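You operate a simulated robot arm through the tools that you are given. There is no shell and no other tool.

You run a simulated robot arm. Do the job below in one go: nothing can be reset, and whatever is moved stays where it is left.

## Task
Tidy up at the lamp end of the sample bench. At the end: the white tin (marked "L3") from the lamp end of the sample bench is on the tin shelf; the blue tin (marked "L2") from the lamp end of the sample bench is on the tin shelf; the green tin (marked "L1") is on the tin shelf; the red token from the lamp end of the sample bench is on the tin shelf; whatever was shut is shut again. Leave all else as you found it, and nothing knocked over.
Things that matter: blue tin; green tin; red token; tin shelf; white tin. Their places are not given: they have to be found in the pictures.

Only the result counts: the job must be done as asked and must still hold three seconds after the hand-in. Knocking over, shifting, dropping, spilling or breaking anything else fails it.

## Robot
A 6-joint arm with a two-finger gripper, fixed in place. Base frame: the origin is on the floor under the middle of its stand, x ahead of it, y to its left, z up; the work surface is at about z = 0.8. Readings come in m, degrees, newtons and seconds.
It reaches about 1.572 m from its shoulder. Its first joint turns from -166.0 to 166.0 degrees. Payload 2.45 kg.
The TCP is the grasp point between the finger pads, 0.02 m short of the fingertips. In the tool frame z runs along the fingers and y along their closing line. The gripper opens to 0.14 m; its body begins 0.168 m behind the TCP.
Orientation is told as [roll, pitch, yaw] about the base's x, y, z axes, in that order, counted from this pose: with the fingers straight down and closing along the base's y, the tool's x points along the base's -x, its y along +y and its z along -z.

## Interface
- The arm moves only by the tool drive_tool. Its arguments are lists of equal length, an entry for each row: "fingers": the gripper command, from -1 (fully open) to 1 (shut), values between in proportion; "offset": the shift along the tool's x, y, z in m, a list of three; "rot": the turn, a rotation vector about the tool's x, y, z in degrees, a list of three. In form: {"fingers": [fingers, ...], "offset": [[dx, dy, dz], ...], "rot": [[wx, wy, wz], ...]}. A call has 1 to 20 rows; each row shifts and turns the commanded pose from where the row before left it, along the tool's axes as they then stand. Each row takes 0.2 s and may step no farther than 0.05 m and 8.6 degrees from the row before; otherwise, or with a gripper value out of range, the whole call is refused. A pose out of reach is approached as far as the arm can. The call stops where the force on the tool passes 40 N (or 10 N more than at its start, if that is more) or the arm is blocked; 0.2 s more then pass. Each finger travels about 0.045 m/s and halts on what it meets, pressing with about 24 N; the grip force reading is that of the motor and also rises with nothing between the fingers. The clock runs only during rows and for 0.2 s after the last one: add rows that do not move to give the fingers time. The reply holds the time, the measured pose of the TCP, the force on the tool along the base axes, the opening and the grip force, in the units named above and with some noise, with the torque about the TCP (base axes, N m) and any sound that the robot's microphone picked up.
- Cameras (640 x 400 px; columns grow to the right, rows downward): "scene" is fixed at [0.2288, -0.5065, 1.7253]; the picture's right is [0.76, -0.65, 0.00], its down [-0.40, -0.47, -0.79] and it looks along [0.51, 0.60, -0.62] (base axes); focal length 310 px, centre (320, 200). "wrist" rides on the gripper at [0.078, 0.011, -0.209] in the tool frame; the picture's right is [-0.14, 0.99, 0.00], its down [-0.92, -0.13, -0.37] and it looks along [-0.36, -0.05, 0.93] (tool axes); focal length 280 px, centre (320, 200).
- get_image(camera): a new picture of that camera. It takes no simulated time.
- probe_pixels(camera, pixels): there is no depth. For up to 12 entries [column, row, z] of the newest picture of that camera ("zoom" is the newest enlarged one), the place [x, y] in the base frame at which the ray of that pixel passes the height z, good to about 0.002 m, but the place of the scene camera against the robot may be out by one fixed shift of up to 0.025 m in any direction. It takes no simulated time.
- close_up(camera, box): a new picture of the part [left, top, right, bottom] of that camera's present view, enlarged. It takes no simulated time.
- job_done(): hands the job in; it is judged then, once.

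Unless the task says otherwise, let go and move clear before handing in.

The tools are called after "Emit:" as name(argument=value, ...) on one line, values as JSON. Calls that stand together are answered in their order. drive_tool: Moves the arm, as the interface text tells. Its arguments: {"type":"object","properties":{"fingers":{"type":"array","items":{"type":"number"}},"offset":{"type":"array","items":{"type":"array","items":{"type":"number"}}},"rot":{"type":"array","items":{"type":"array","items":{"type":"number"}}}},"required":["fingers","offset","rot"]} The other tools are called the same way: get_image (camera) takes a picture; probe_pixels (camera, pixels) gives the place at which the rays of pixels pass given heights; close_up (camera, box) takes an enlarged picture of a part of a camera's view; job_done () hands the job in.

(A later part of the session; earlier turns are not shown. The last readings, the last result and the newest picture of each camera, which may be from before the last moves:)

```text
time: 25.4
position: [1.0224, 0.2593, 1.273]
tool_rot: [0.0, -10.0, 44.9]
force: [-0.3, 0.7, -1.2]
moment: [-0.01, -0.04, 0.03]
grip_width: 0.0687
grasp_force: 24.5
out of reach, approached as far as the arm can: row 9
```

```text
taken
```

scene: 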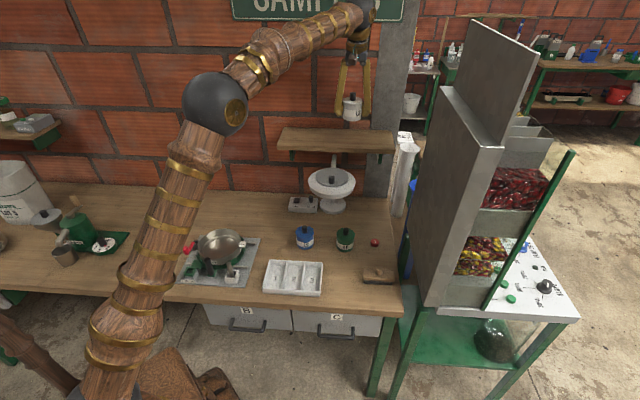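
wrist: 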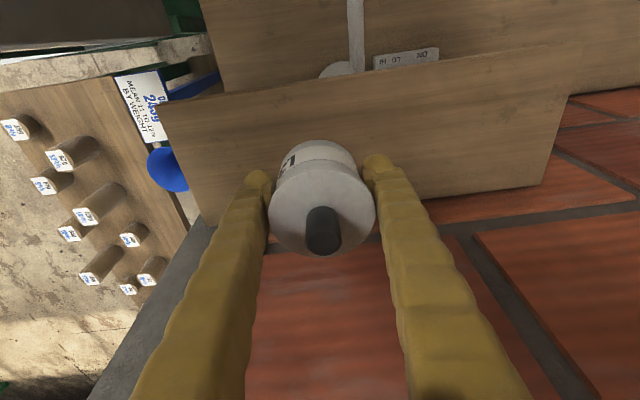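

Row 9 hit the reach limit at height, but after the descent the pose is clean at (1.022,0.259,1.273), directly over the shelf. I'll check the shelf edges from this close view before lowering.

Emit:
close_up(camera="wrist", box=[500, 30, 620, 105])

Emit:
close_up(camera="wrist", box=[140, 80, 300, 180])

Emit:
probe_pixels(camera="wrist", pixels=[[165, 109, 1.14], [165, 109, 1.12], [560, 70, 1.14], [560, 70, 1.12], [210, 225, 1.14], [541, 186, 1.14], [541, 186, 1.12], [360, 85, 1.14]])

```text
5.33 times, centred on (560, 68) of wrist
```

zoom: 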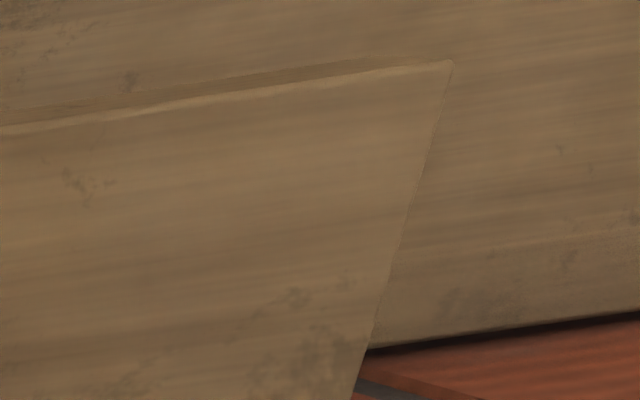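

```text
4.00 times, centred on (220, 130) of wrist
```

zoom: 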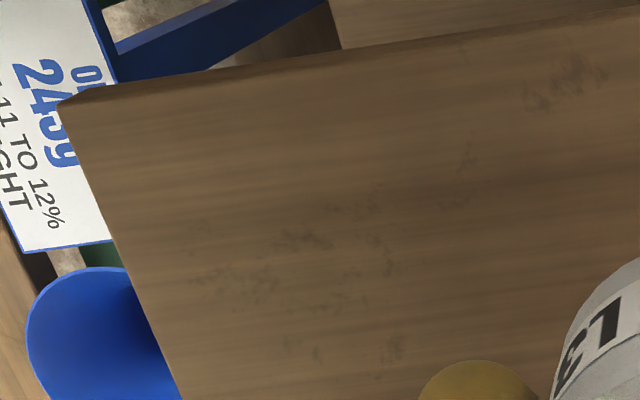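

```text
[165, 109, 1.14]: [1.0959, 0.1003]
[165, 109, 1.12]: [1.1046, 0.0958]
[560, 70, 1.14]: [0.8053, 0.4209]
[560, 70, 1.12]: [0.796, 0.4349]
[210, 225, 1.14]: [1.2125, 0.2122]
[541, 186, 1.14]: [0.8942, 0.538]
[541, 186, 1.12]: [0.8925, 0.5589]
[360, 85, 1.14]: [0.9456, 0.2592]
```

The probes confirm the front edge at n≈0.845 and the wall at about 1.01, so the tin at n≈0.91 sits well inside the shelf. I'll lower to TCP z≈1.195, which puts the tin bottom at about 1.166.

Emit:
drive_tool(fingers=[1, 1, 1, 1], offset=[[0.0025, 0, 0.0259], [0.0025, 0, 0.0259], [0.0025, 0, 0.0259], [0, 0, 0]], rot=[[0, 0, 0], [0, 0, 0], [0, 0, 0], [0, 0, 0]])

Emit:
get_image(camera="wrist")

Emit:
close_up(camera="scene", box=[270, 70, 430, 170])

```text
time: 26.4
position: [1.0269, 0.2619, 1.192]
tool_rot: [0.0, -10.0, 45.1]
force: [0.5, 0.1, -1.5]
moment: [0.02, -0.01, 0.02]
grip_width: 0.0686
grasp_force: 24.3
```

```text
taken
```

wrist: 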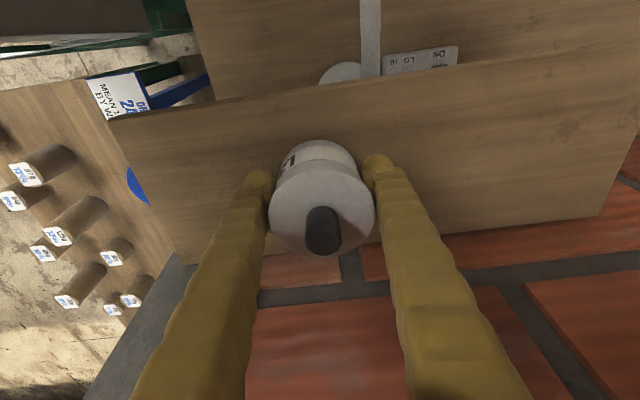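

```text
4.00 times, centred on (350, 120) of scene
```

zoom: 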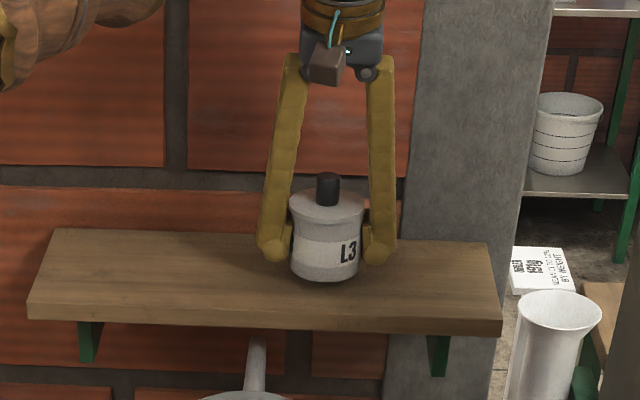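

The tin hangs cleanly over the shelf at z=1.192 with fz≈-1.5 N. I'll lower in 4–5 mm steps and watch for contact.

Emit:
drive_tool(fingers=[1, 1, 1, 1], offset=[[0.00087, 0, 0.00492], [0.00087, 0, 0.00492], [0.00087, 0, 0.00492], [0, 0, 0]], rot=[[0, 0, 0], [0, 0, 0], [0, 0, 0], [0, 0, 0]])

```text
time: 27.4
position: [1.0273, 0.2589, 1.1778]
tool_rot: [0.0, -10.2, 45.0]
force: [1.1, -0.5, 29.9]
moment: [-0.02, 0.05, -0.21]
grip_width: 0.069
grasp_force: 24.2
```

Contact came at TCP z≈1.178 with fz≈30 N, so the shelf top is at about 1.15. I'll ease off about 2 mm before releasing.

Emit:
drive_tool(fingers=[1, 1], offset=[[-0.0003, 0, -0.0018], [0, 0, 0]], rot=[[0, 0, 0], [0, 0, 0]])

```text
time: 28.0
position: [1.028, 0.2598, 1.1773]
tool_rot: [0.0, -10.0, 45.0]
force: [-0.3, -9.8, 25.3]
moment: [0.05, -0.13, -0.09]
grip_width: 0.0685
grasp_force: 23.9
```

The force is still about 25 N. I'll ease up another 2.5 mm.

Emit:
drive_tool(fingers=[1, 1], offset=[[-0.00043, 0, -0.00246], [0, 0, 0]], rot=[[0, 0, 0], [0, 0, 0]])

```text
time: 28.6
position: [1.0279, 0.2606, 1.1798]
tool_rot: [0.1, -9.8, 45.1]
force: [0.2, 0.3, -2.4]
moment: [0.0, -0.01, -0.02]
grip_width: 0.0686
grasp_force: 24.3
```

fz reads -2.4 N, so the tin is hanging about 1–2 mm off the shelf. I'll lower 1 mm and open to 0.10 m.

Emit:
drive_tool(fingers=[1, 0.0, -0.2, -0.43, -0.43, -0.43], offset=[[0.0002, 0, 0.001], [0, 0, 0], [0, 0, 0], [0, 0, 0], [0, 0, 0], [0, 0, 0]], rot=[[0, 0, 0], [0, 0, 0], [0, 0, 0], [0, 0, 0], [0, 0, 0], [0, 0, 0]])

Emit:
get_image(camera="wrist")

Emit:
close_up(camera="scene", box=[270, 70, 430, 170])

```text
time: 30.0
position: [1.0275, 0.2596, 1.1787]
tool_rot: [-0.1, -10.0, 45.0]
force: [-0.2, 0.9, 0.5]
moment: [0.01, 0.02, 0.01]
grip_width: 0.1001
grasp_force: 0.0
```

```text
taken
```

wrist: 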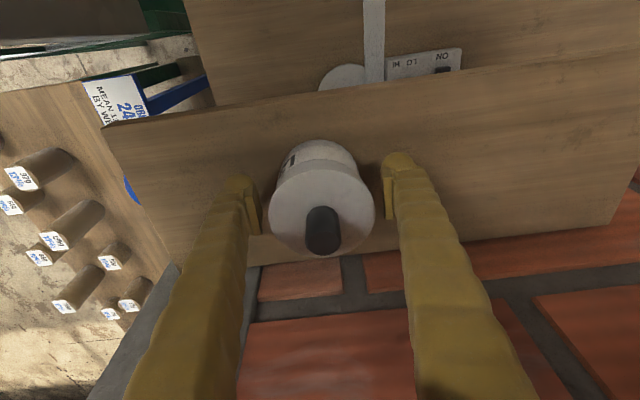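

```text
4.00 times, centred on (350, 120) of scene
```

zoom: 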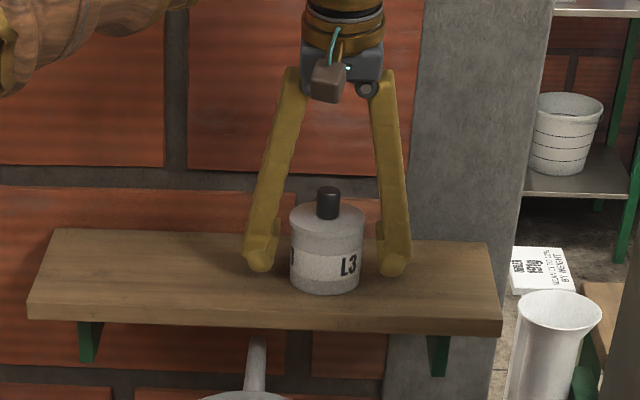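

The white tin stands upright on the shelf and the hand is open and clear. I'll rise straight up, back away from the wall over the lamp at z≈1.32, and lean to 45° for the green tin.

Emit:
drive_tool(fingers=[-0.43, -0.43, -0.43, -0.43, -0.43, -0.43, -0.43, -0.43, -0.43, -0.43, -0.43, -0.43, -0.43, -0.43, -0.43, -0.43, -0.43, -0.43], offset=[[-0.0052, 0, -0.0295], [-0.00834, 0, -0.04727], [-0.00834, 0, -0.04727], [0.0453, 0, -0.008], [0.0453, 0, -0.008], [0.0453, 0, -0.008], [0.0453, 0, -0.008], [0.0453, 0, -0.008], [0.0453, 0, -0.008], [0.0453, 0, -0.008], [0.0453, 0, -0.008], [0.0453, 0, -0.008], [0.0453, 0, -0.008], [0, 0, 0], [0, 0, 0], [0, 0, 0], [0, 0, 0], [0, 0, 0]], rot=[[0, 0, 0], [0, 0, 0], [0, 0, 0], [0, 0, 0], [0, 0, 0], [0, 0, 0], [0, 0, 0], [0, 0, 0], [0, 0, 0], [0, 0, 0], [0, 0, 0], [0, 0, 0], [0, 0, 0], [0, -7, 0], [0, -7, 0], [0, -7, 0], [0, -7, 0], [0, -7, 0]])

Emit:
get_image(camera="wrist")

Emit:
get_image(camera="scene")

```text
time: 33.8
position: [0.7021, -0.0676, 1.3052]
tool_rot: [-0.1, -45.1, 45.0]
force: [0.7, -0.6, -0.2]
moment: [0.0, 0.0, -0.04]
grip_width: 0.1002
grasp_force: 0.2
```

```text
taken
```

wrist: 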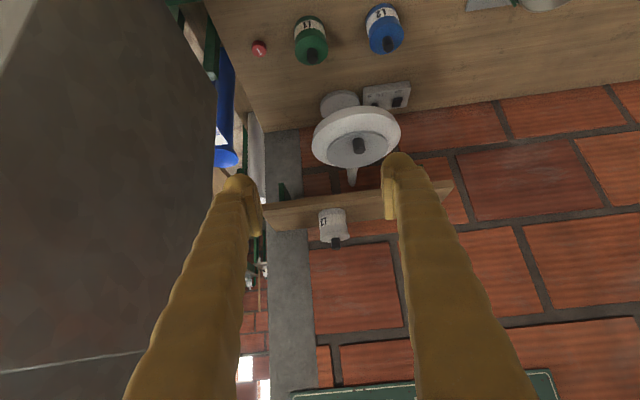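

```text
taken
```

scene: 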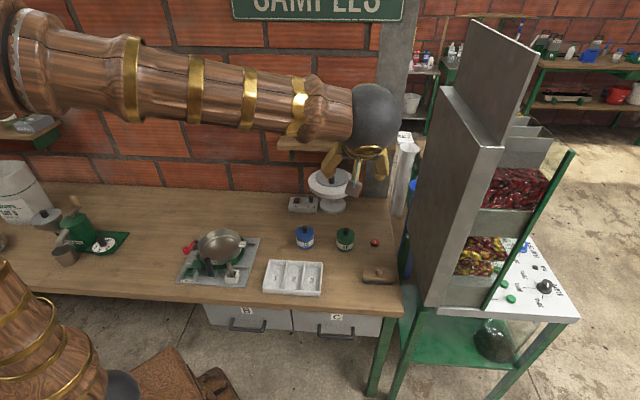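

At (0.702,-0.068,1.305) with a 45° lean, the wrist view shows the green tin at about (311,45) and blue at (384,33), with the lamp head at (356,137). I'll descend to a pre-grasp point in front of and below the lamp head for green.

Emit:
drive_tool(fingers=[-0.43, -0.43, -0.43, -0.43, -0.43, -0.43, -0.43, -0.43], offset=[[0.02576, 0, 0.03587], [0.02576, 0, 0.03587], [0.02576, 0, 0.03587], [0.02576, 0, 0.03587], [0.02576, 0, 0.03587], [0.02576, 0, 0.03587], [0.02576, 0, 0.03587], [0, 0, 0]], rot=[[0, 0, 0], [0, 0, 0], [0, 0, 0], [0, 0, 0], [0, 0, 0], [0, 0, 0], [0, 0, 0], [0, 0, 0]])

Emit:
get_image(camera="wrist")

Emit:
get_image(camera="scene")

```text
time: 35.6
position: [0.7342, -0.029, 1.0005]
tool_rot: [0.0, -45.0, 45.2]
force: [0.0, 1.0, -0.5]
moment: [0.04, 0.01, -0.02]
grip_width: 0.1
grasp_force: 0.0
```

```text
taken
```

wrist: 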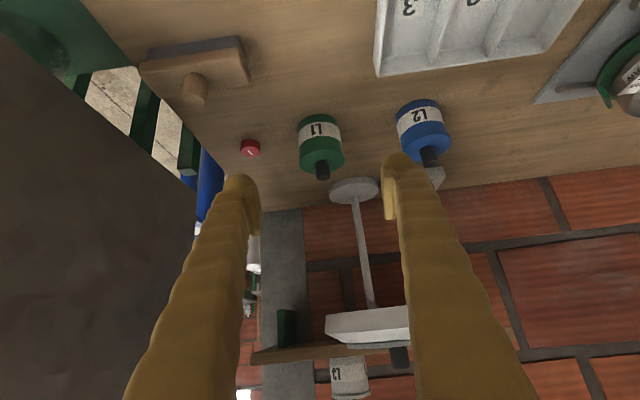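

```text
taken
```

scene: 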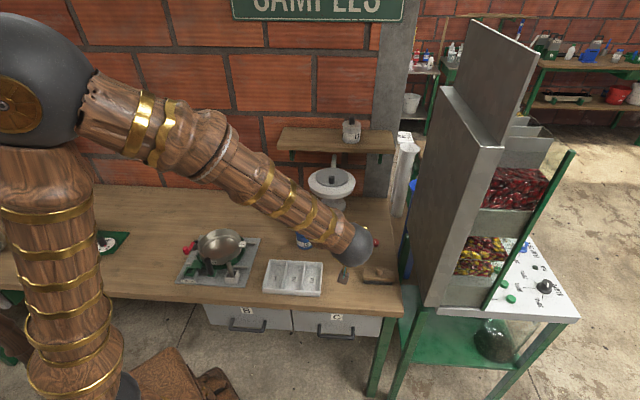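

The lamp head shows side-on near (368,325) with its knob at (398,357), and the green tin is near (320,145). I'll enlarge both to check clearance and the tin's centre.

Emit:
close_up(camera="wrist", box=[290, 280, 450, 380])

Emit:
close_up(camera="wrist", box=[220, 90, 420, 215])

Emit:
close_up(camera="scene", box=[270, 110, 430, 210])

```text
4.00 times, centred on (370, 330) of wrist
```

zoom: 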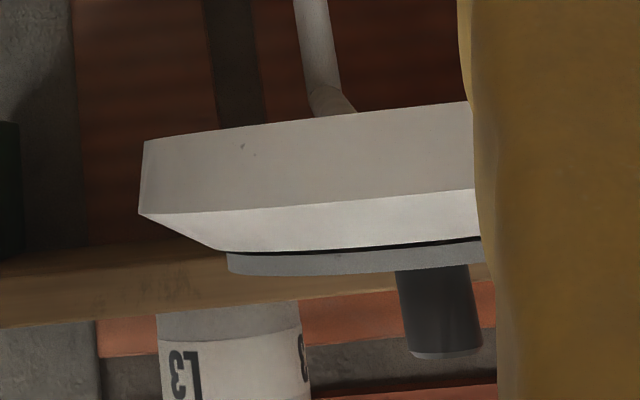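

```text
3.20 times, centred on (320, 152) of wrist
```

zoom: 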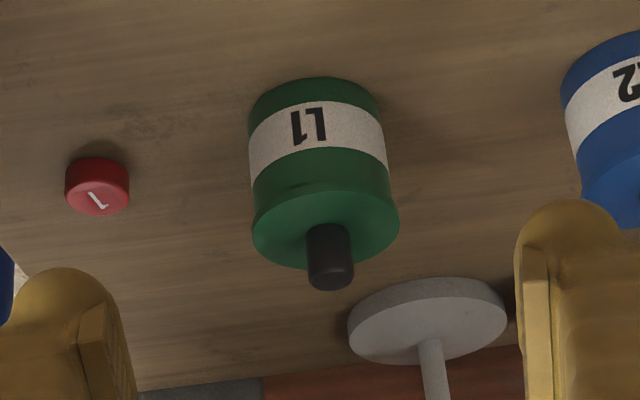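

```text
4.00 times, centred on (350, 160) of scene
```

zoom: 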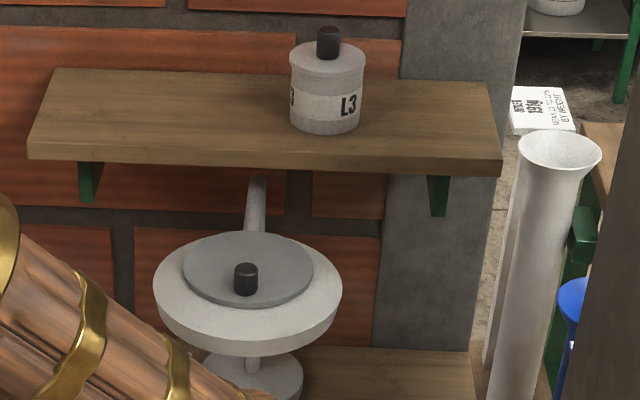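

The lamp head's underside is at z≈1.08, which leaves good clearance for the 45° approach. I'll probe the green lid centre at (322,161), its base, and the other items from here.

Emit:
probe_pixels(camera="wrist", pixels=[[321.9, 161, 0.847], [321.9, 161, 0.852], [298.8, 155, 0.847], [344.7, 155, 0.847], [318.4, 126, 0.8], [323, 173, 0.87], [250.5, 152, 0.812], [250.5, 148, 0.8]])

```text
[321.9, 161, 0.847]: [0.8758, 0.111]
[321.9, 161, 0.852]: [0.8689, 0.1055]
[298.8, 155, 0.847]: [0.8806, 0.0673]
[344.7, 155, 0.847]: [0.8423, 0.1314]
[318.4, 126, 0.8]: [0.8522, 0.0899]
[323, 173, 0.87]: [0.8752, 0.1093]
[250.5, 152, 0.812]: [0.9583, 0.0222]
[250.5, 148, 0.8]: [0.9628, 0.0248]
```

Sideways the green tin is at t≈0.541, and depth averages n≈0.678 over the views. I'll advance 13 cm along the tool axis and re-measure closer.

Emit:
drive_tool(fingers=[-0.43, -0.43, -0.43, -0.43], offset=[[-0.0008, -0.0004, 0.0433], [-0.0008, -0.0004, 0.0433], [-0.0008, -0.0004, 0.0433], [0, 0, 0]], rot=[[0, 0, 0], [0, 0, 0], [0, 0, 0], [0, 0, 0]])

Emit:
get_image(camera="wrist")

Emit:
close_up(camera="wrist", box=[220, 100, 420, 225])

Emit:
get_image(camera="scene")

```text
time: 36.6
position: [0.8016, 0.0367, 0.9109]
tool_rot: [0.0, -45.0, 45.1]
force: [0.8, -0.3, -0.2]
moment: [0.0, 0.02, 0.02]
grip_width: 0.0999
grasp_force: 0.0
```

```text
taken
```

wrist: 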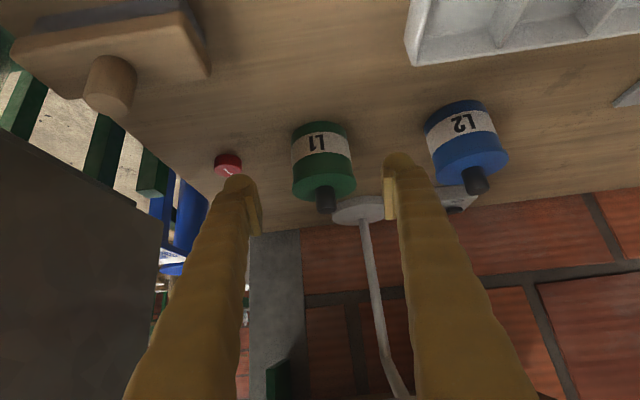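

```text
3.20 times, centred on (320, 162) of wrist
```

zoom: 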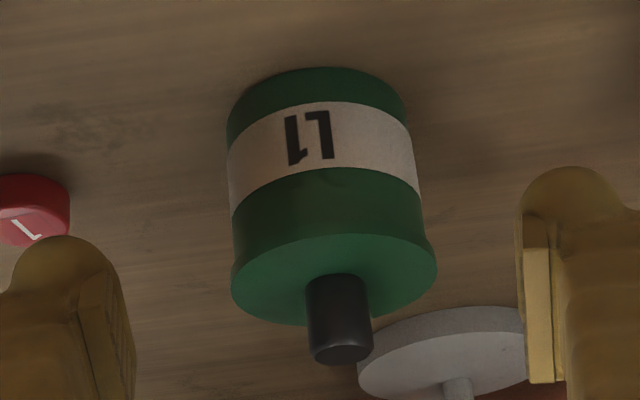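

```text
taken
```

scene: 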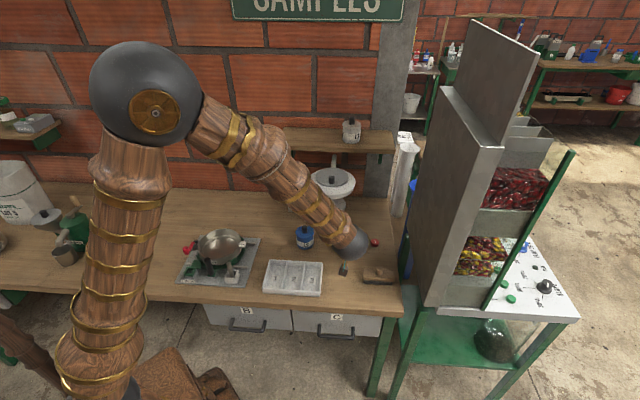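

The view is clean, with green between the fingers and the token just beyond the left finger's outer side. I'll probe the green tin's lid centre at (324,187) and base centre at (319,133).

Emit:
probe_pixels(camera="wrist", pixels=[[324.5, 187, 0.848], [324.5, 187, 0.844], [324.5, 187, 0.852], [319, 132.6, 0.8], [326, 209, 0.87], [292.5, 187, 0.848], [356.5, 187, 0.848], [228, 165, 0.812], [472, 167, 0.848], [463, 122, 0.8]])

```text
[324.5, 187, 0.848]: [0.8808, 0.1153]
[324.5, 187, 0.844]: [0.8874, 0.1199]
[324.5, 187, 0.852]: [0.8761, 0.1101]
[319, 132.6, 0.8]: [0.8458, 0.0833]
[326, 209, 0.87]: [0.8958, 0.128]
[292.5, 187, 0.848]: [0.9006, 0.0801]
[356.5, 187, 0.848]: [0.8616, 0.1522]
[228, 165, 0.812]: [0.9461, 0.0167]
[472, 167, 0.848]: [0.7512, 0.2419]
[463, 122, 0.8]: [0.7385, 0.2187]
```

Combining near and far edges, the green tin is centred at n≈0.672, t≈0.540 (about (0.857,0.093)) with its lid near z≈0.862. I'll narrow the opening to 0.09 for token clearance and advance along the tool axis to the grasp point at z≈0.83.

Emit:
drive_tool(fingers=[-0.286, -0.286, -0.286, -0.286, -0.286, -0.286], offset=[[0, 0, 0], [0.0003, 0.0003, 0.0283], [0.0003, 0.0003, 0.0283], [0.0003, 0.0003, 0.0283], [0.0003, 0, 0.018], [0, 0, 0]], rot=[[0, 0, 0], [0, 0, 0], [0, 0, 0], [0, 0, 0], [0, 0, 0], [0, 0, 0]])

Emit:
get_image(camera="wrist")

Emit:
close_up(camera="wrist", box=[220, 100, 420, 225])

Emit:
close_up(camera="scene", box=[280, 180, 440, 300])

```text
time: 38.0
position: [0.8542, 0.0857, 0.8354]
tool_rot: [0.0, -45.0, 45.0]
force: [0.1, -0.3, -0.1]
moment: [0.02, 0.01, 0.0]
grip_width: 0.0901
grasp_force: 0.0
```

```text
taken
```

wrist: 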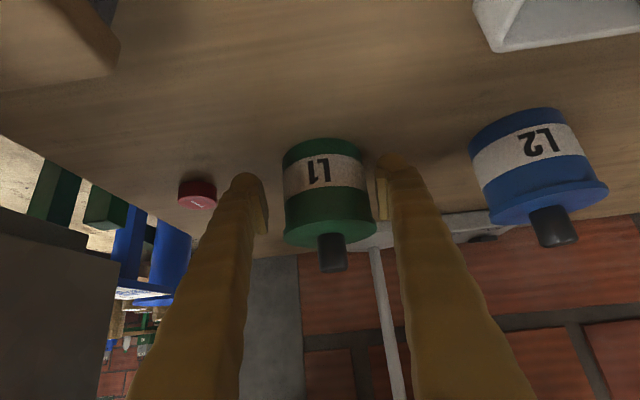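

```text
3.20 times, centred on (320, 162) of wrist
```

zoom: 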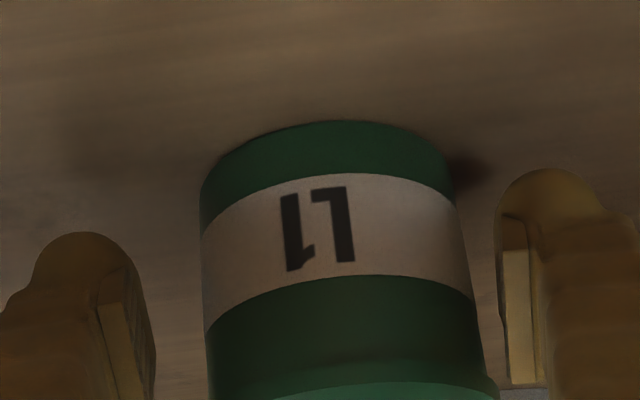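

```text
3.33 times, centred on (360, 240) of scene
```

zoom: 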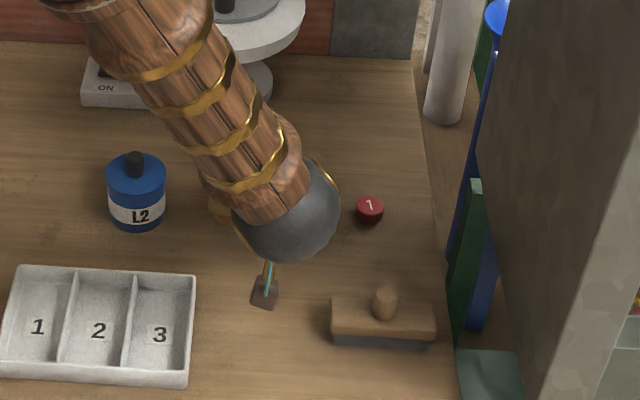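

The tin is about 4 mm nearer the right finger, with gaps of roughly 20 versus 50 zoom pixels. I'll shift 4 mm to centre, advance the last 9 mm, and close.

Emit:
drive_tool(fingers=[-0.286, -0.286, -0.286, 1, 1, 1, 1, 1], offset=[[0, 0.004, 0], [-0.0014, 0, 0.009], [0, 0, 0], [0, 0, 0], [0, 0, 0], [0, 0, 0], [0, 0, 0], [0, 0, 0]], rot=[[0, 0, 0], [0, 0, 0], [0, 0, 0], [0, 0, 0], [0, 0, 0], [0, 0, 0], [0, 0, 0], [0, 0, 0]])

Emit:
close_up(camera="wrist", box=[220, 100, 420, 225])

Emit:
get_image(camera="wrist")

```text
time: 39.8
position: [0.8576, 0.0949, 0.8321]
tool_rot: [0.0, -45.0, 44.9]
force: [-0.3, -0.7, 3.1]
moment: [0.01, 0.07, -0.05]
grip_width: 0.0682
grasp_force: 24.1
```

```text
3.20 times, centred on (320, 162) of wrist
```

zoom: 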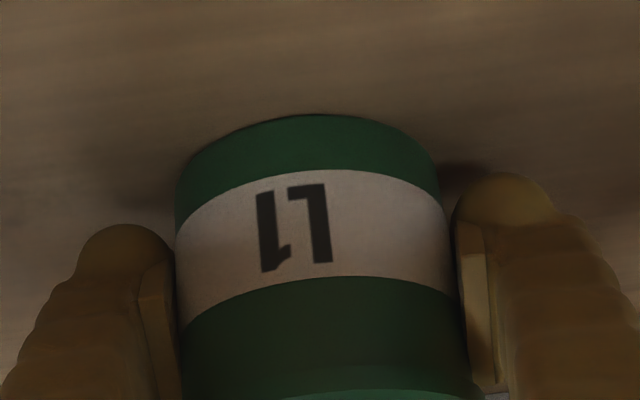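

```text
taken
```

wrist: 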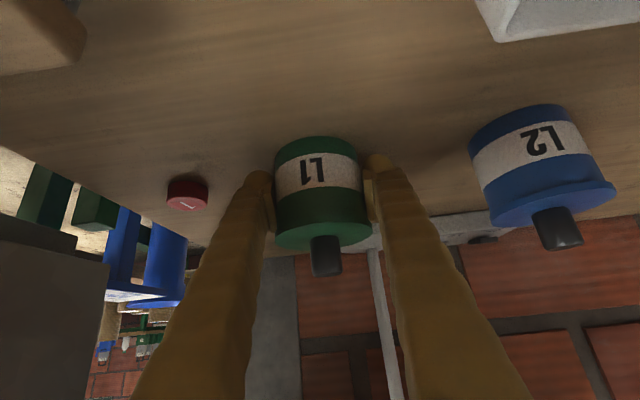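

Green is gripped at 0.068 with 24 N. I'll lift 2 cm straight up and check before backing out.

Emit:
drive_tool(fingers=[1, 1, 1, 1], offset=[[-0.005, 0, -0.005], [-0.0071, 0, -0.0071], [-0.0071, 0, -0.0071], [0, 0, 0]], rot=[[0, 0, 0], [0, 0, 0], [0, 0, 0], [0, 0, 0]])

Emit:
close_up(camera="wrist", box=[220, 100, 420, 225])

```text
time: 40.8
position: [0.8586, 0.0939, 0.8579]
tool_rot: [0.1, -45.0, 45.0]
force: [0.2, -0.2, -0.9]
moment: [-0.02, 0.04, 0.02]
grip_width: 0.0684
grasp_force: 23.9
```

```text
3.20 times, centred on (320, 162) of wrist
```

zoom: 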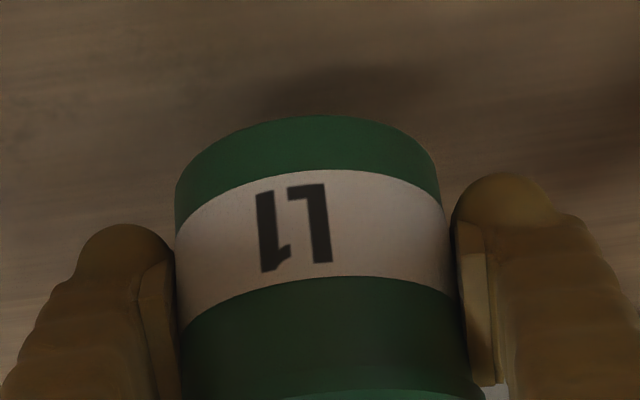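

The green tin is off the bench with a firm grip. I'll back out along the tool axis from under the lamp head, then rise to z≈1.33.

Emit:
drive_tool(fingers=[1, 1, 1, 1, 1, 1, 1, 1, 1, 1, 1, 1, 1, 1], offset=[[0, 0, -0.03], [0, 0, -0.045], [0, 0, -0.045], [0, 0, -0.045], [0, 0, -0.045], [0, 0, -0.045], [0, 0, -0.045], [-0.0306, 0, -0.0306], [-0.0306, 0, -0.0306], [-0.0306, 0, -0.0306], [-0.0306, 0, -0.0306], [-0.0306, 0, -0.0306], [-0.0306, 0, -0.0306], [0, 0, 0]], rot=[[0, 0, 0], [0, 0, 0], [0, 0, 0], [0, 0, 0], [0, 0, 0], [0, 0, 0], [0, 0, 0], [0, 0, 0], [0, 0, 0], [0, 0, 0], [0, 0, 0], [0, 0, 0], [0, 0, 0], [0, 0, 0]])

Emit:
get_image(camera="wrist")

Emit:
get_image(camera="scene")

```text
time: 43.8
position: [0.7051, -0.0585, 1.3287]
tool_rot: [0.0, -45.0, 45.0]
force: [-0.8, -0.6, -2.1]
moment: [0.0, -0.05, -0.01]
grip_width: 0.0684
grasp_force: 23.6
```

```text
taken
```

wrist: 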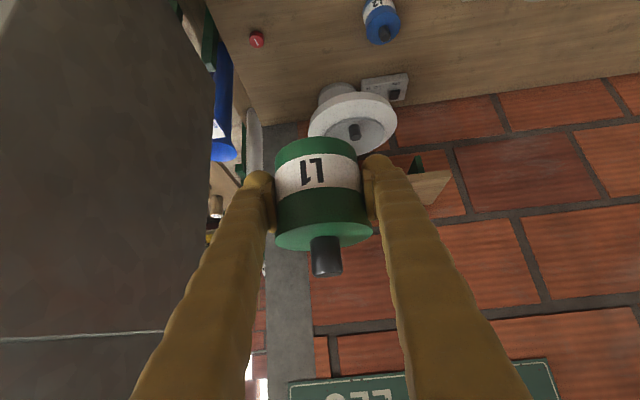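

```text
taken
```

scene: 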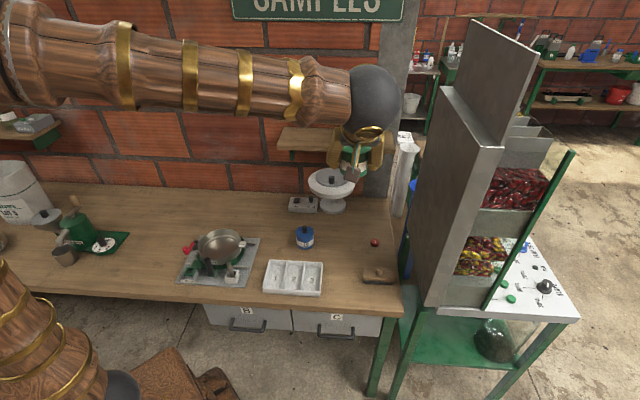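

The hand is at z=1.329 with green upright and held. I'll carry it over to the shelf at n=0.915, t=0.423, left of the white tin.

Emit:
drive_tool(fingers=[1, 1, 1, 1, 1, 1, 1, 1, 1, 1, 1], offset=[[-0.03237, 0.0117, 0.03237], [-0.03237, 0.0117, 0.03237], [-0.03237, 0.0117, 0.03237], [-0.03237, 0.0117, 0.03237], [-0.03237, 0.0117, 0.03237], [-0.03237, 0.0117, 0.03237], [-0.03237, 0.0117, 0.03237], [-0.03237, 0.0117, 0.03237], [-0.03237, 0.0117, 0.03237], [-0.03237, 0.0117, 0.03237], [0, 0, 0]], rot=[[0, 0, 0], [0, 0, 0], [0, 0, 0], [0, 0, 0], [0, 0, 0], [0, 0, 0], [0, 0, 0], [0, 0, 0], [0, 0, 0], [0, 0, 0], [0, 0, 0]])

Emit:
get_image(camera="wrist")

Emit:
get_image(camera="scene")

```text
time: 46.2
position: [0.9479, 0.3463, 1.3282]
tool_rot: [0.1, -45.0, 44.9]
force: [0.1, -0.5, -2.0]
moment: [0.03, 0.0, 0.01]
grip_width: 0.0684
grasp_force: 24.0
```

```text
taken
```

wrist: 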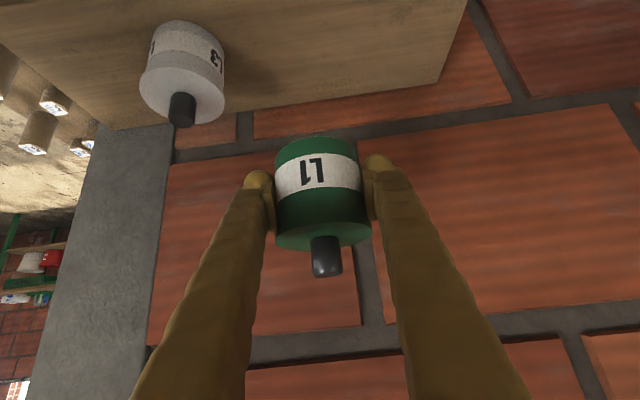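

```text
taken
```

scene: 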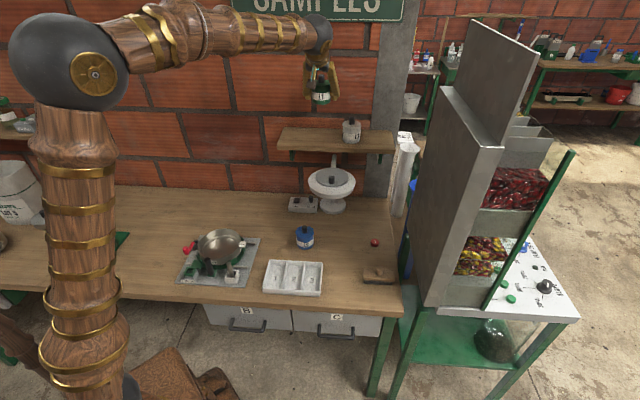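

Green hovers over the shelf at n≈0.915, t≈0.425, clear of the white tin. I'll lower to z≈1.195.

Emit:
drive_tool(fingers=[1, 1, 1, 1, 1], offset=[[0.0235, 0, 0.0235], [0.0235, 0, 0.0235], [0.0235, 0, 0.0235], [0.0235, 0, 0.0235], [0, 0, 0]], rot=[[0, 0, 0], [0, 0, 0], [0, 0, 0], [0, 0, 0], [0, 0, 0]])

Emit:
get_image(camera="wrist")

Emit:
close_up(camera="scene", box=[270, 70, 430, 170])

```text
time: 47.4
position: [0.9481, 0.3512, 1.1953]
tool_rot: [0.0, -45.0, 45.0]
force: [-0.2, 0.9, -1.0]
moment: [0.01, -0.05, -0.01]
grip_width: 0.0684
grasp_force: 23.6
```

```text
taken
```

wrist: 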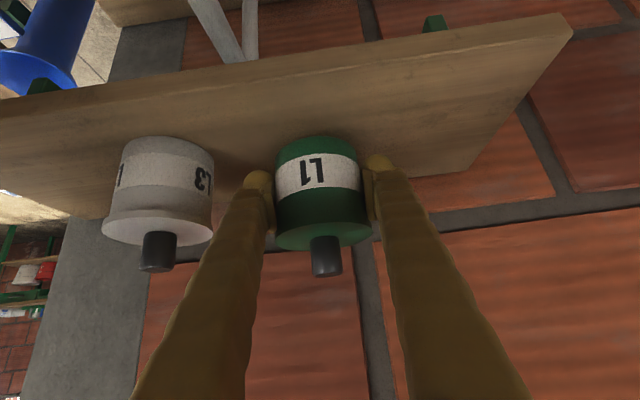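

```text
4.00 times, centred on (350, 120) of scene
```

zoom: 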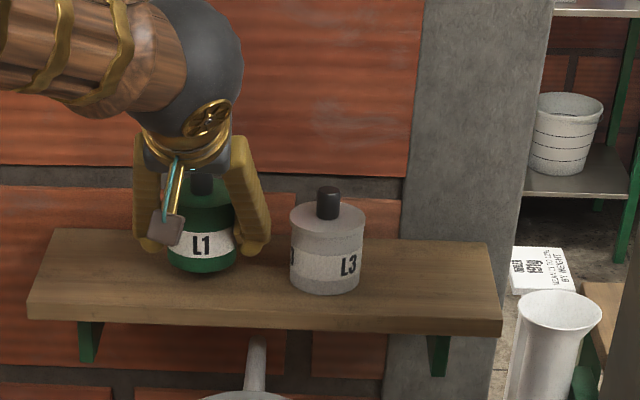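

Green is above the shelf with clear gaps to the white tin. I'll lower in small steps towards the expected contact at z≈1.181.

Emit:
drive_tool(fingers=[1, 1, 1, 1, 1], offset=[[0.0026, 0, 0.0026], [0.0026, 0, 0.0026], [0.0021, 0, 0.0021], [0.0014, 0, 0.0014], [0, 0, 0]], rot=[[0, 0, 0], [0, 0, 0], [0, 0, 0], [0, 0, 0], [0, 0, 0]])

```text
time: 48.6
position: [0.9494, 0.3518, 1.1844]
tool_rot: [0.0, -45.0, 45.0]
force: [0.4, 0.7, -1.8]
moment: [0.0, 0.02, -0.01]
grip_width: 0.0682
grasp_force: 24.1
```

No contact yet at z=1.184 (fz -1.8 N). I'll continue down in 1–1.5 mm steps.

Emit:
drive_tool(fingers=[1, 1, 1], offset=[[0.0011, 0, 0.0011], [0.0007, 0, 0.0007], [0, 0, 0]], rot=[[0, 0, 0], [0, 0, 0], [0, 0, 0]])

```text
time: 49.4
position: [0.9492, 0.3521, 1.1834]
tool_rot: [0.1, -45.0, 44.9]
force: [-0.3, 0.0, -0.1]
moment: [0.06, 0.03, 0.04]
grip_width: 0.0687
grasp_force: 24.1
```

fz has gone to about 0, so the shelf is taking the tin's weight. Opening gently to 0.08 m.

Emit:
drive_tool(fingers=[0.02, 0.0, -0.07, -0.143, -0.143, -0.143], offset=[[0, 0, 0], [0, 0, 0], [0, 0, 0], [0, 0, 0], [0, 0, 0], [0, 0, 0]], rot=[[0, 0, 0], [0, 0, 0], [0, 0, 0], [0, 0, 0], [0, 0, 0], [0, 0, 0]])

Emit:
get_image(camera="wrist")

Emit:
close_up(camera="wrist", box=[180, 120, 420, 270])

Emit:
close_up(camera="scene", box=[270, 70, 430, 170])

```text
time: 50.8
position: [0.9494, 0.3507, 1.1809]
tool_rot: [0.1, -45.0, 45.0]
force: [-0.2, 0.5, 0.7]
moment: [0.0, 0.02, 0.02]
grip_width: 0.0802
grasp_force: 0.0
```

```text
taken
```

wrist: 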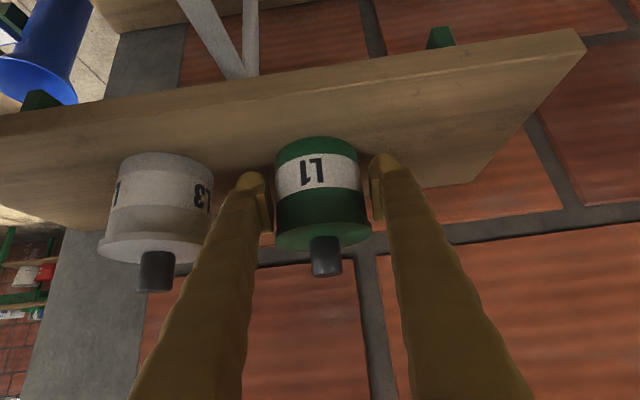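

```text
2.67 times, centred on (300, 195) of wrist
```

zoom: 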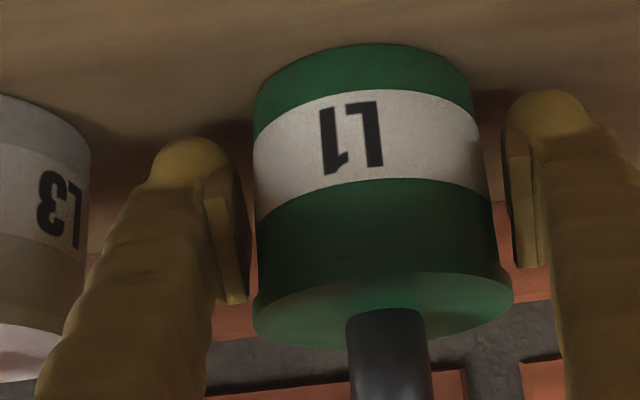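

```text
4.00 times, centred on (350, 120) of scene
```

zoom: 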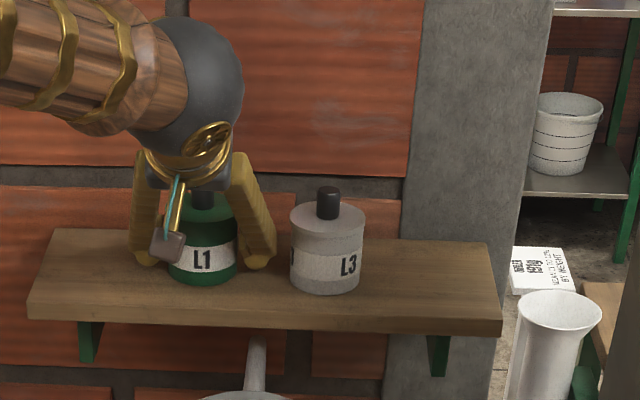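

Green (L1) stands upright on the shelf and the fingers are clear. I'll back out along the tool axis, then travel over the lamp to a pre-grasp point for the blue tin at t≈0.381.

Emit:
drive_tool(fingers=[-0.143, -0.143, -0.143, -0.143, -0.143, -0.143, -0.286, -0.286, -0.286, -0.286, -0.286, -0.286, -0.286], offset=[[0, 0, -0.02], [0, 0, -0.045], [0, 0, -0.045], [0, 0, -0.045], [0, 0, -0.045], [0, 0, -0.045], [0.03456, 0.00586, -0.02444], [0.03456, 0.00586, -0.02444], [0.03456, 0.00586, -0.02444], [0.03456, 0.00586, -0.02444], [0.03456, 0.00586, -0.02444], [0.03456, 0.00586, -0.02444], [0.03456, 0.00586, -0.02444]], rot=[[0, 0, 0], [0, 0, 0], [0, 0, 0], [0, 0, 0], [0, 0, 0], [0, 0, 0], [0, 0, 0], [0, 0, 0], [0, 0, 0], [0, 0, 0], [0, 0, 0], [0, 0, 0], [0, 0, 0]])

Emit:
get_image(camera="wrist")

Emit:
get_image(camera="scene")

```text
time: 53.6
position: [0.5875, 0.0516, 1.3032]
tool_rot: [0.0, -45.0, 45.1]
force: [-0.2, 0.0, -0.1]
moment: [0.01, 0.0, -0.01]
grip_width: 0.0899
grasp_force: 0.1
```

```text
taken
```

wrist: 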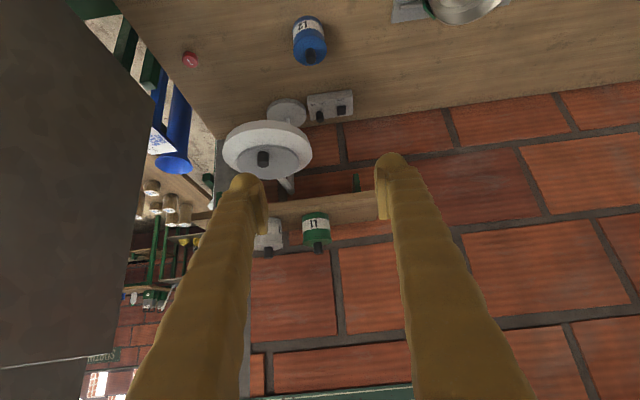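

```text
taken
```

scene: 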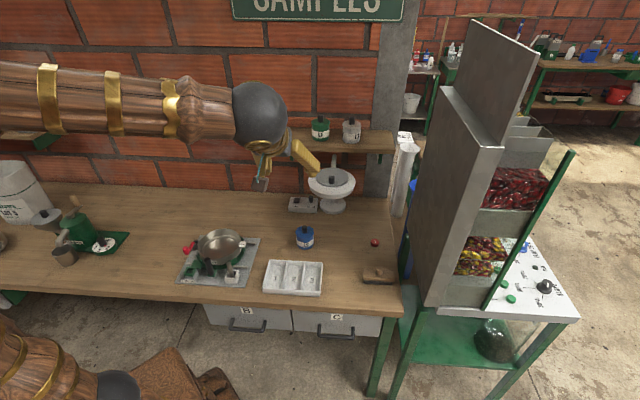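

Both tins stand on the shelf, and the blue tin shows ahead at (309,40). I'll descend to the blue pre-grasp point at n≈0.52, z≈1.0.

Emit:
drive_tool(fingers=[-0.286, -0.286, -0.286, -0.286, -0.286, -0.286, -0.286, -0.286], offset=[[0.02374, 0, 0.03749], [0.02374, 0, 0.03749], [0.02374, 0, 0.03749], [0.02374, 0, 0.03749], [0.02374, 0, 0.03749], [0.02374, 0, 0.03749], [0.02374, 0, 0.03749], [0, 0, 0]], rot=[[0, 0, 0], [0, 0, 0], [0, 0, 0], [0, 0, 0], [0, 0, 0], [0, 0, 0], [0, 0, 0], [0, 0, 0]])

Emit:
get_image(camera="wrist")

Emit:
get_image(camera="scene")

```text
time: 55.4
position: [0.6367, 0.0995, 1.0025]
tool_rot: [0.0, -45.1, 45.1]
force: [-0.8, -1.0, -0.5]
moment: [-0.02, 0.0, 0.02]
grip_width: 0.0898
grasp_force: 0.0
```

```text
taken
```

wrist: 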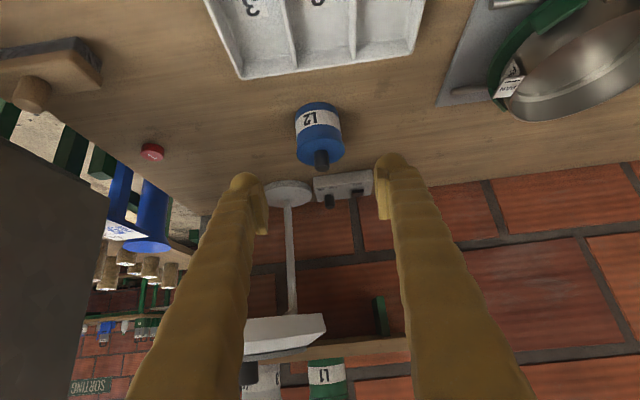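

```text
taken
```

scene: 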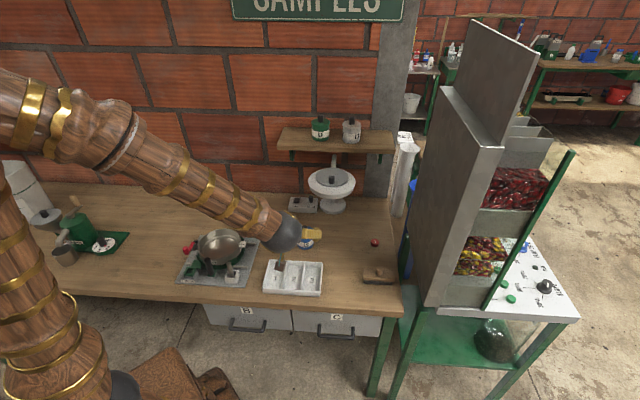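

Blue is centred between the fingers at about (320,135), with the lamp switch box behind it near (345,188). I'll enlarge and probe it.

Emit:
close_up(camera="wrist", box=[220, 90, 420, 215])

Emit:
probe_pixels(camera="wrist", pixels=[[319, 105, 0.8], [296, 120, 0.81], [343, 120, 0.81], [297, 150, 0.862], [345, 150, 0.862], [315, 176, 0.8], [372, 172, 0.8]])

```text
3.20 times, centred on (320, 152) of wrist
```

zoom: 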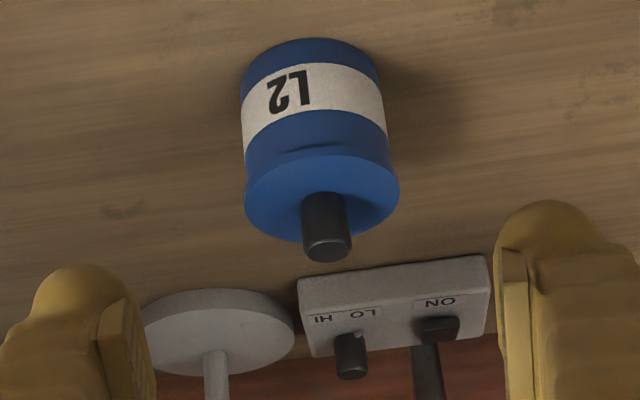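

```text
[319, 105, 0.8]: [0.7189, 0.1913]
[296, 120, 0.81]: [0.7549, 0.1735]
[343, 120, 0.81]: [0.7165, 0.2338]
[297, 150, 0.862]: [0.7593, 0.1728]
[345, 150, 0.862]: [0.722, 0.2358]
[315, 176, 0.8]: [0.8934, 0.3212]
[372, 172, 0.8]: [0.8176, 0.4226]
```

Blue is centred at n≈0.671, t≈0.3795, already well aligned. I'll advance 18 cm along the tool axis and re-check centring.

Emit:
drive_tool(fingers=[-0.286, -0.286, -0.286, -0.286, -0.286, -0.286], offset=[[0.0028, 0, 0.042], [0.0028, 0, 0.042], [0.0028, 0, 0.042], [0.0028, 0, 0.034], [0.0015, 0, 0.025], [0, 0, 0]], rot=[[0, 0, 0], [0, 0, 0], [0, 0, 0], [0, 0, 0], [0, 0, 0], [0, 0, 0]])

Emit:
get_image(camera="wrist")

Emit:
close_up(camera="wrist", box=[220, 100, 420, 225])

Emit:
get_image(camera="scene")

```text
time: 56.8
position: [0.7239, 0.1842, 0.8634]
tool_rot: [0.0, -45.0, 45.1]
force: [0.7, -0.2, -0.3]
moment: [0.04, -0.01, -0.01]
grip_width: 0.09
grasp_force: 0.0
```

```text
taken
```

wrist: 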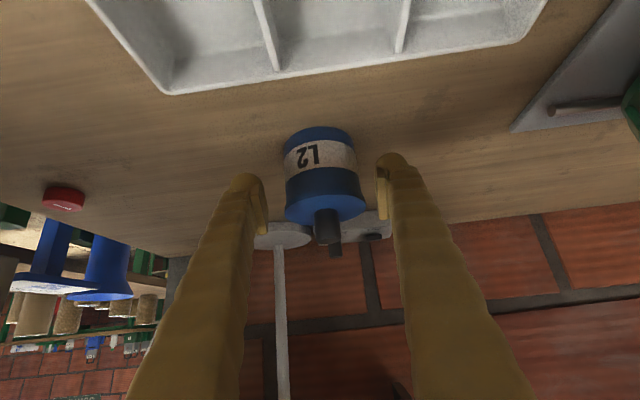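

```text
3.20 times, centred on (320, 162) of wrist
```

zoom: 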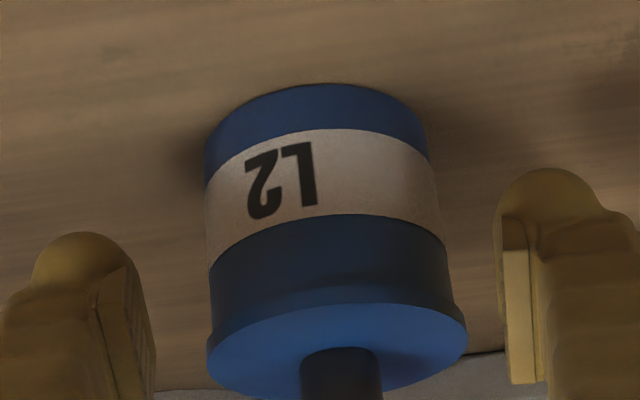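

```text
taken
```

scene: 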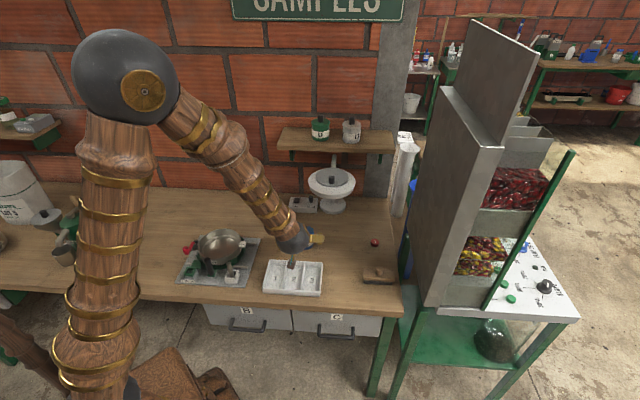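

The fingers are centred within about 2 mm, with the tin's mid-body at zoom x≈326 against the TCP at 320. I'll shift 2 mm, advance the final 4.4 cm, and close.

Emit:
drive_tool(fingers=[-0.286, -0.286, -0.286, -0.286, 1, 1, 1, 1, 1], offset=[[0.0005, 0.0018, 0.015], [0.0006, 0, 0.015], [0.0006, 0, 0.0141], [0, 0, 0], [0, 0, 0], [0, 0, 0], [0, 0, 0], [0, 0, 0], [0, 0, 0]], rot=[[0, 0, 0], [0, 0, 0], [0, 0, 0], [0, 0, 0], [0, 0, 0], [0, 0, 0], [0, 0, 0], [0, 0, 0], [0, 0, 0]])

Emit:
get_image(camera="wrist")

Emit:
close_up(camera="wrist", box=[220, 100, 420, 225])

```text
time: 58.8
position: [0.7468, 0.2065, 0.8291]
tool_rot: [-0.1, -45.0, 45.0]
force: [0.3, 0.6, 2.1]
moment: [-0.01, 0.03, 0.02]
grip_width: 0.0698
grasp_force: 24.1
```

```text
taken
```

wrist: 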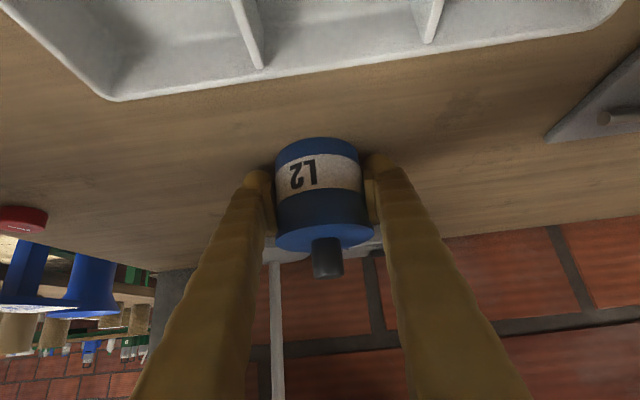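

```text
3.20 times, centred on (320, 162) of wrist
```

zoom: 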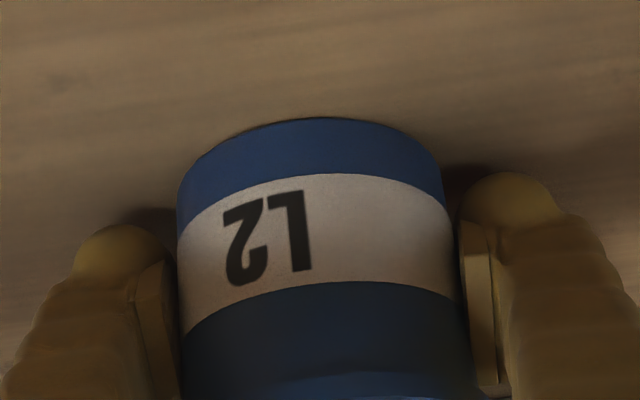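

Blue is gripped at 0.070 with 24 N. I'll lift 2.5 cm and check.

Emit:
drive_tool(fingers=[1, 1, 1, 1], offset=[[-0.005, 0, -0.005], [-0.0064, 0, -0.0064], [-0.0064, 0, -0.0064], [0, 0, 0]], rot=[[0, 0, 0], [0, 0, 0], [0, 0, 0], [0, 0, 0]])

Emit:
close_up(camera="wrist", box=[220, 100, 420, 225])

```text
time: 59.8
position: [0.7454, 0.2082, 0.8544]
tool_rot: [0.0, -44.9, 45.2]
force: [0.8, -1.1, -1.4]
moment: [0.01, 0.0, 0.02]
grip_width: 0.0703
grasp_force: 23.9
```

```text
3.20 times, centred on (320, 162) of wrist
```

zoom: 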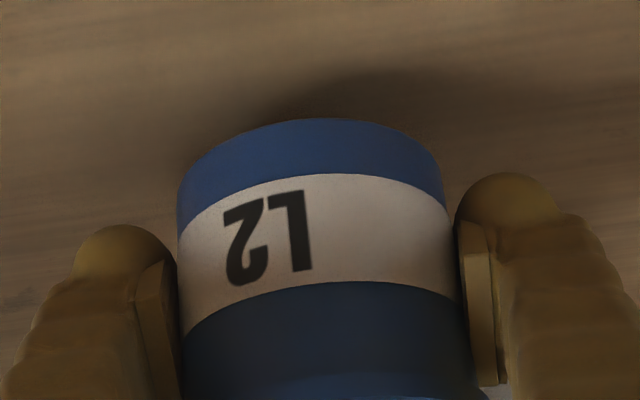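

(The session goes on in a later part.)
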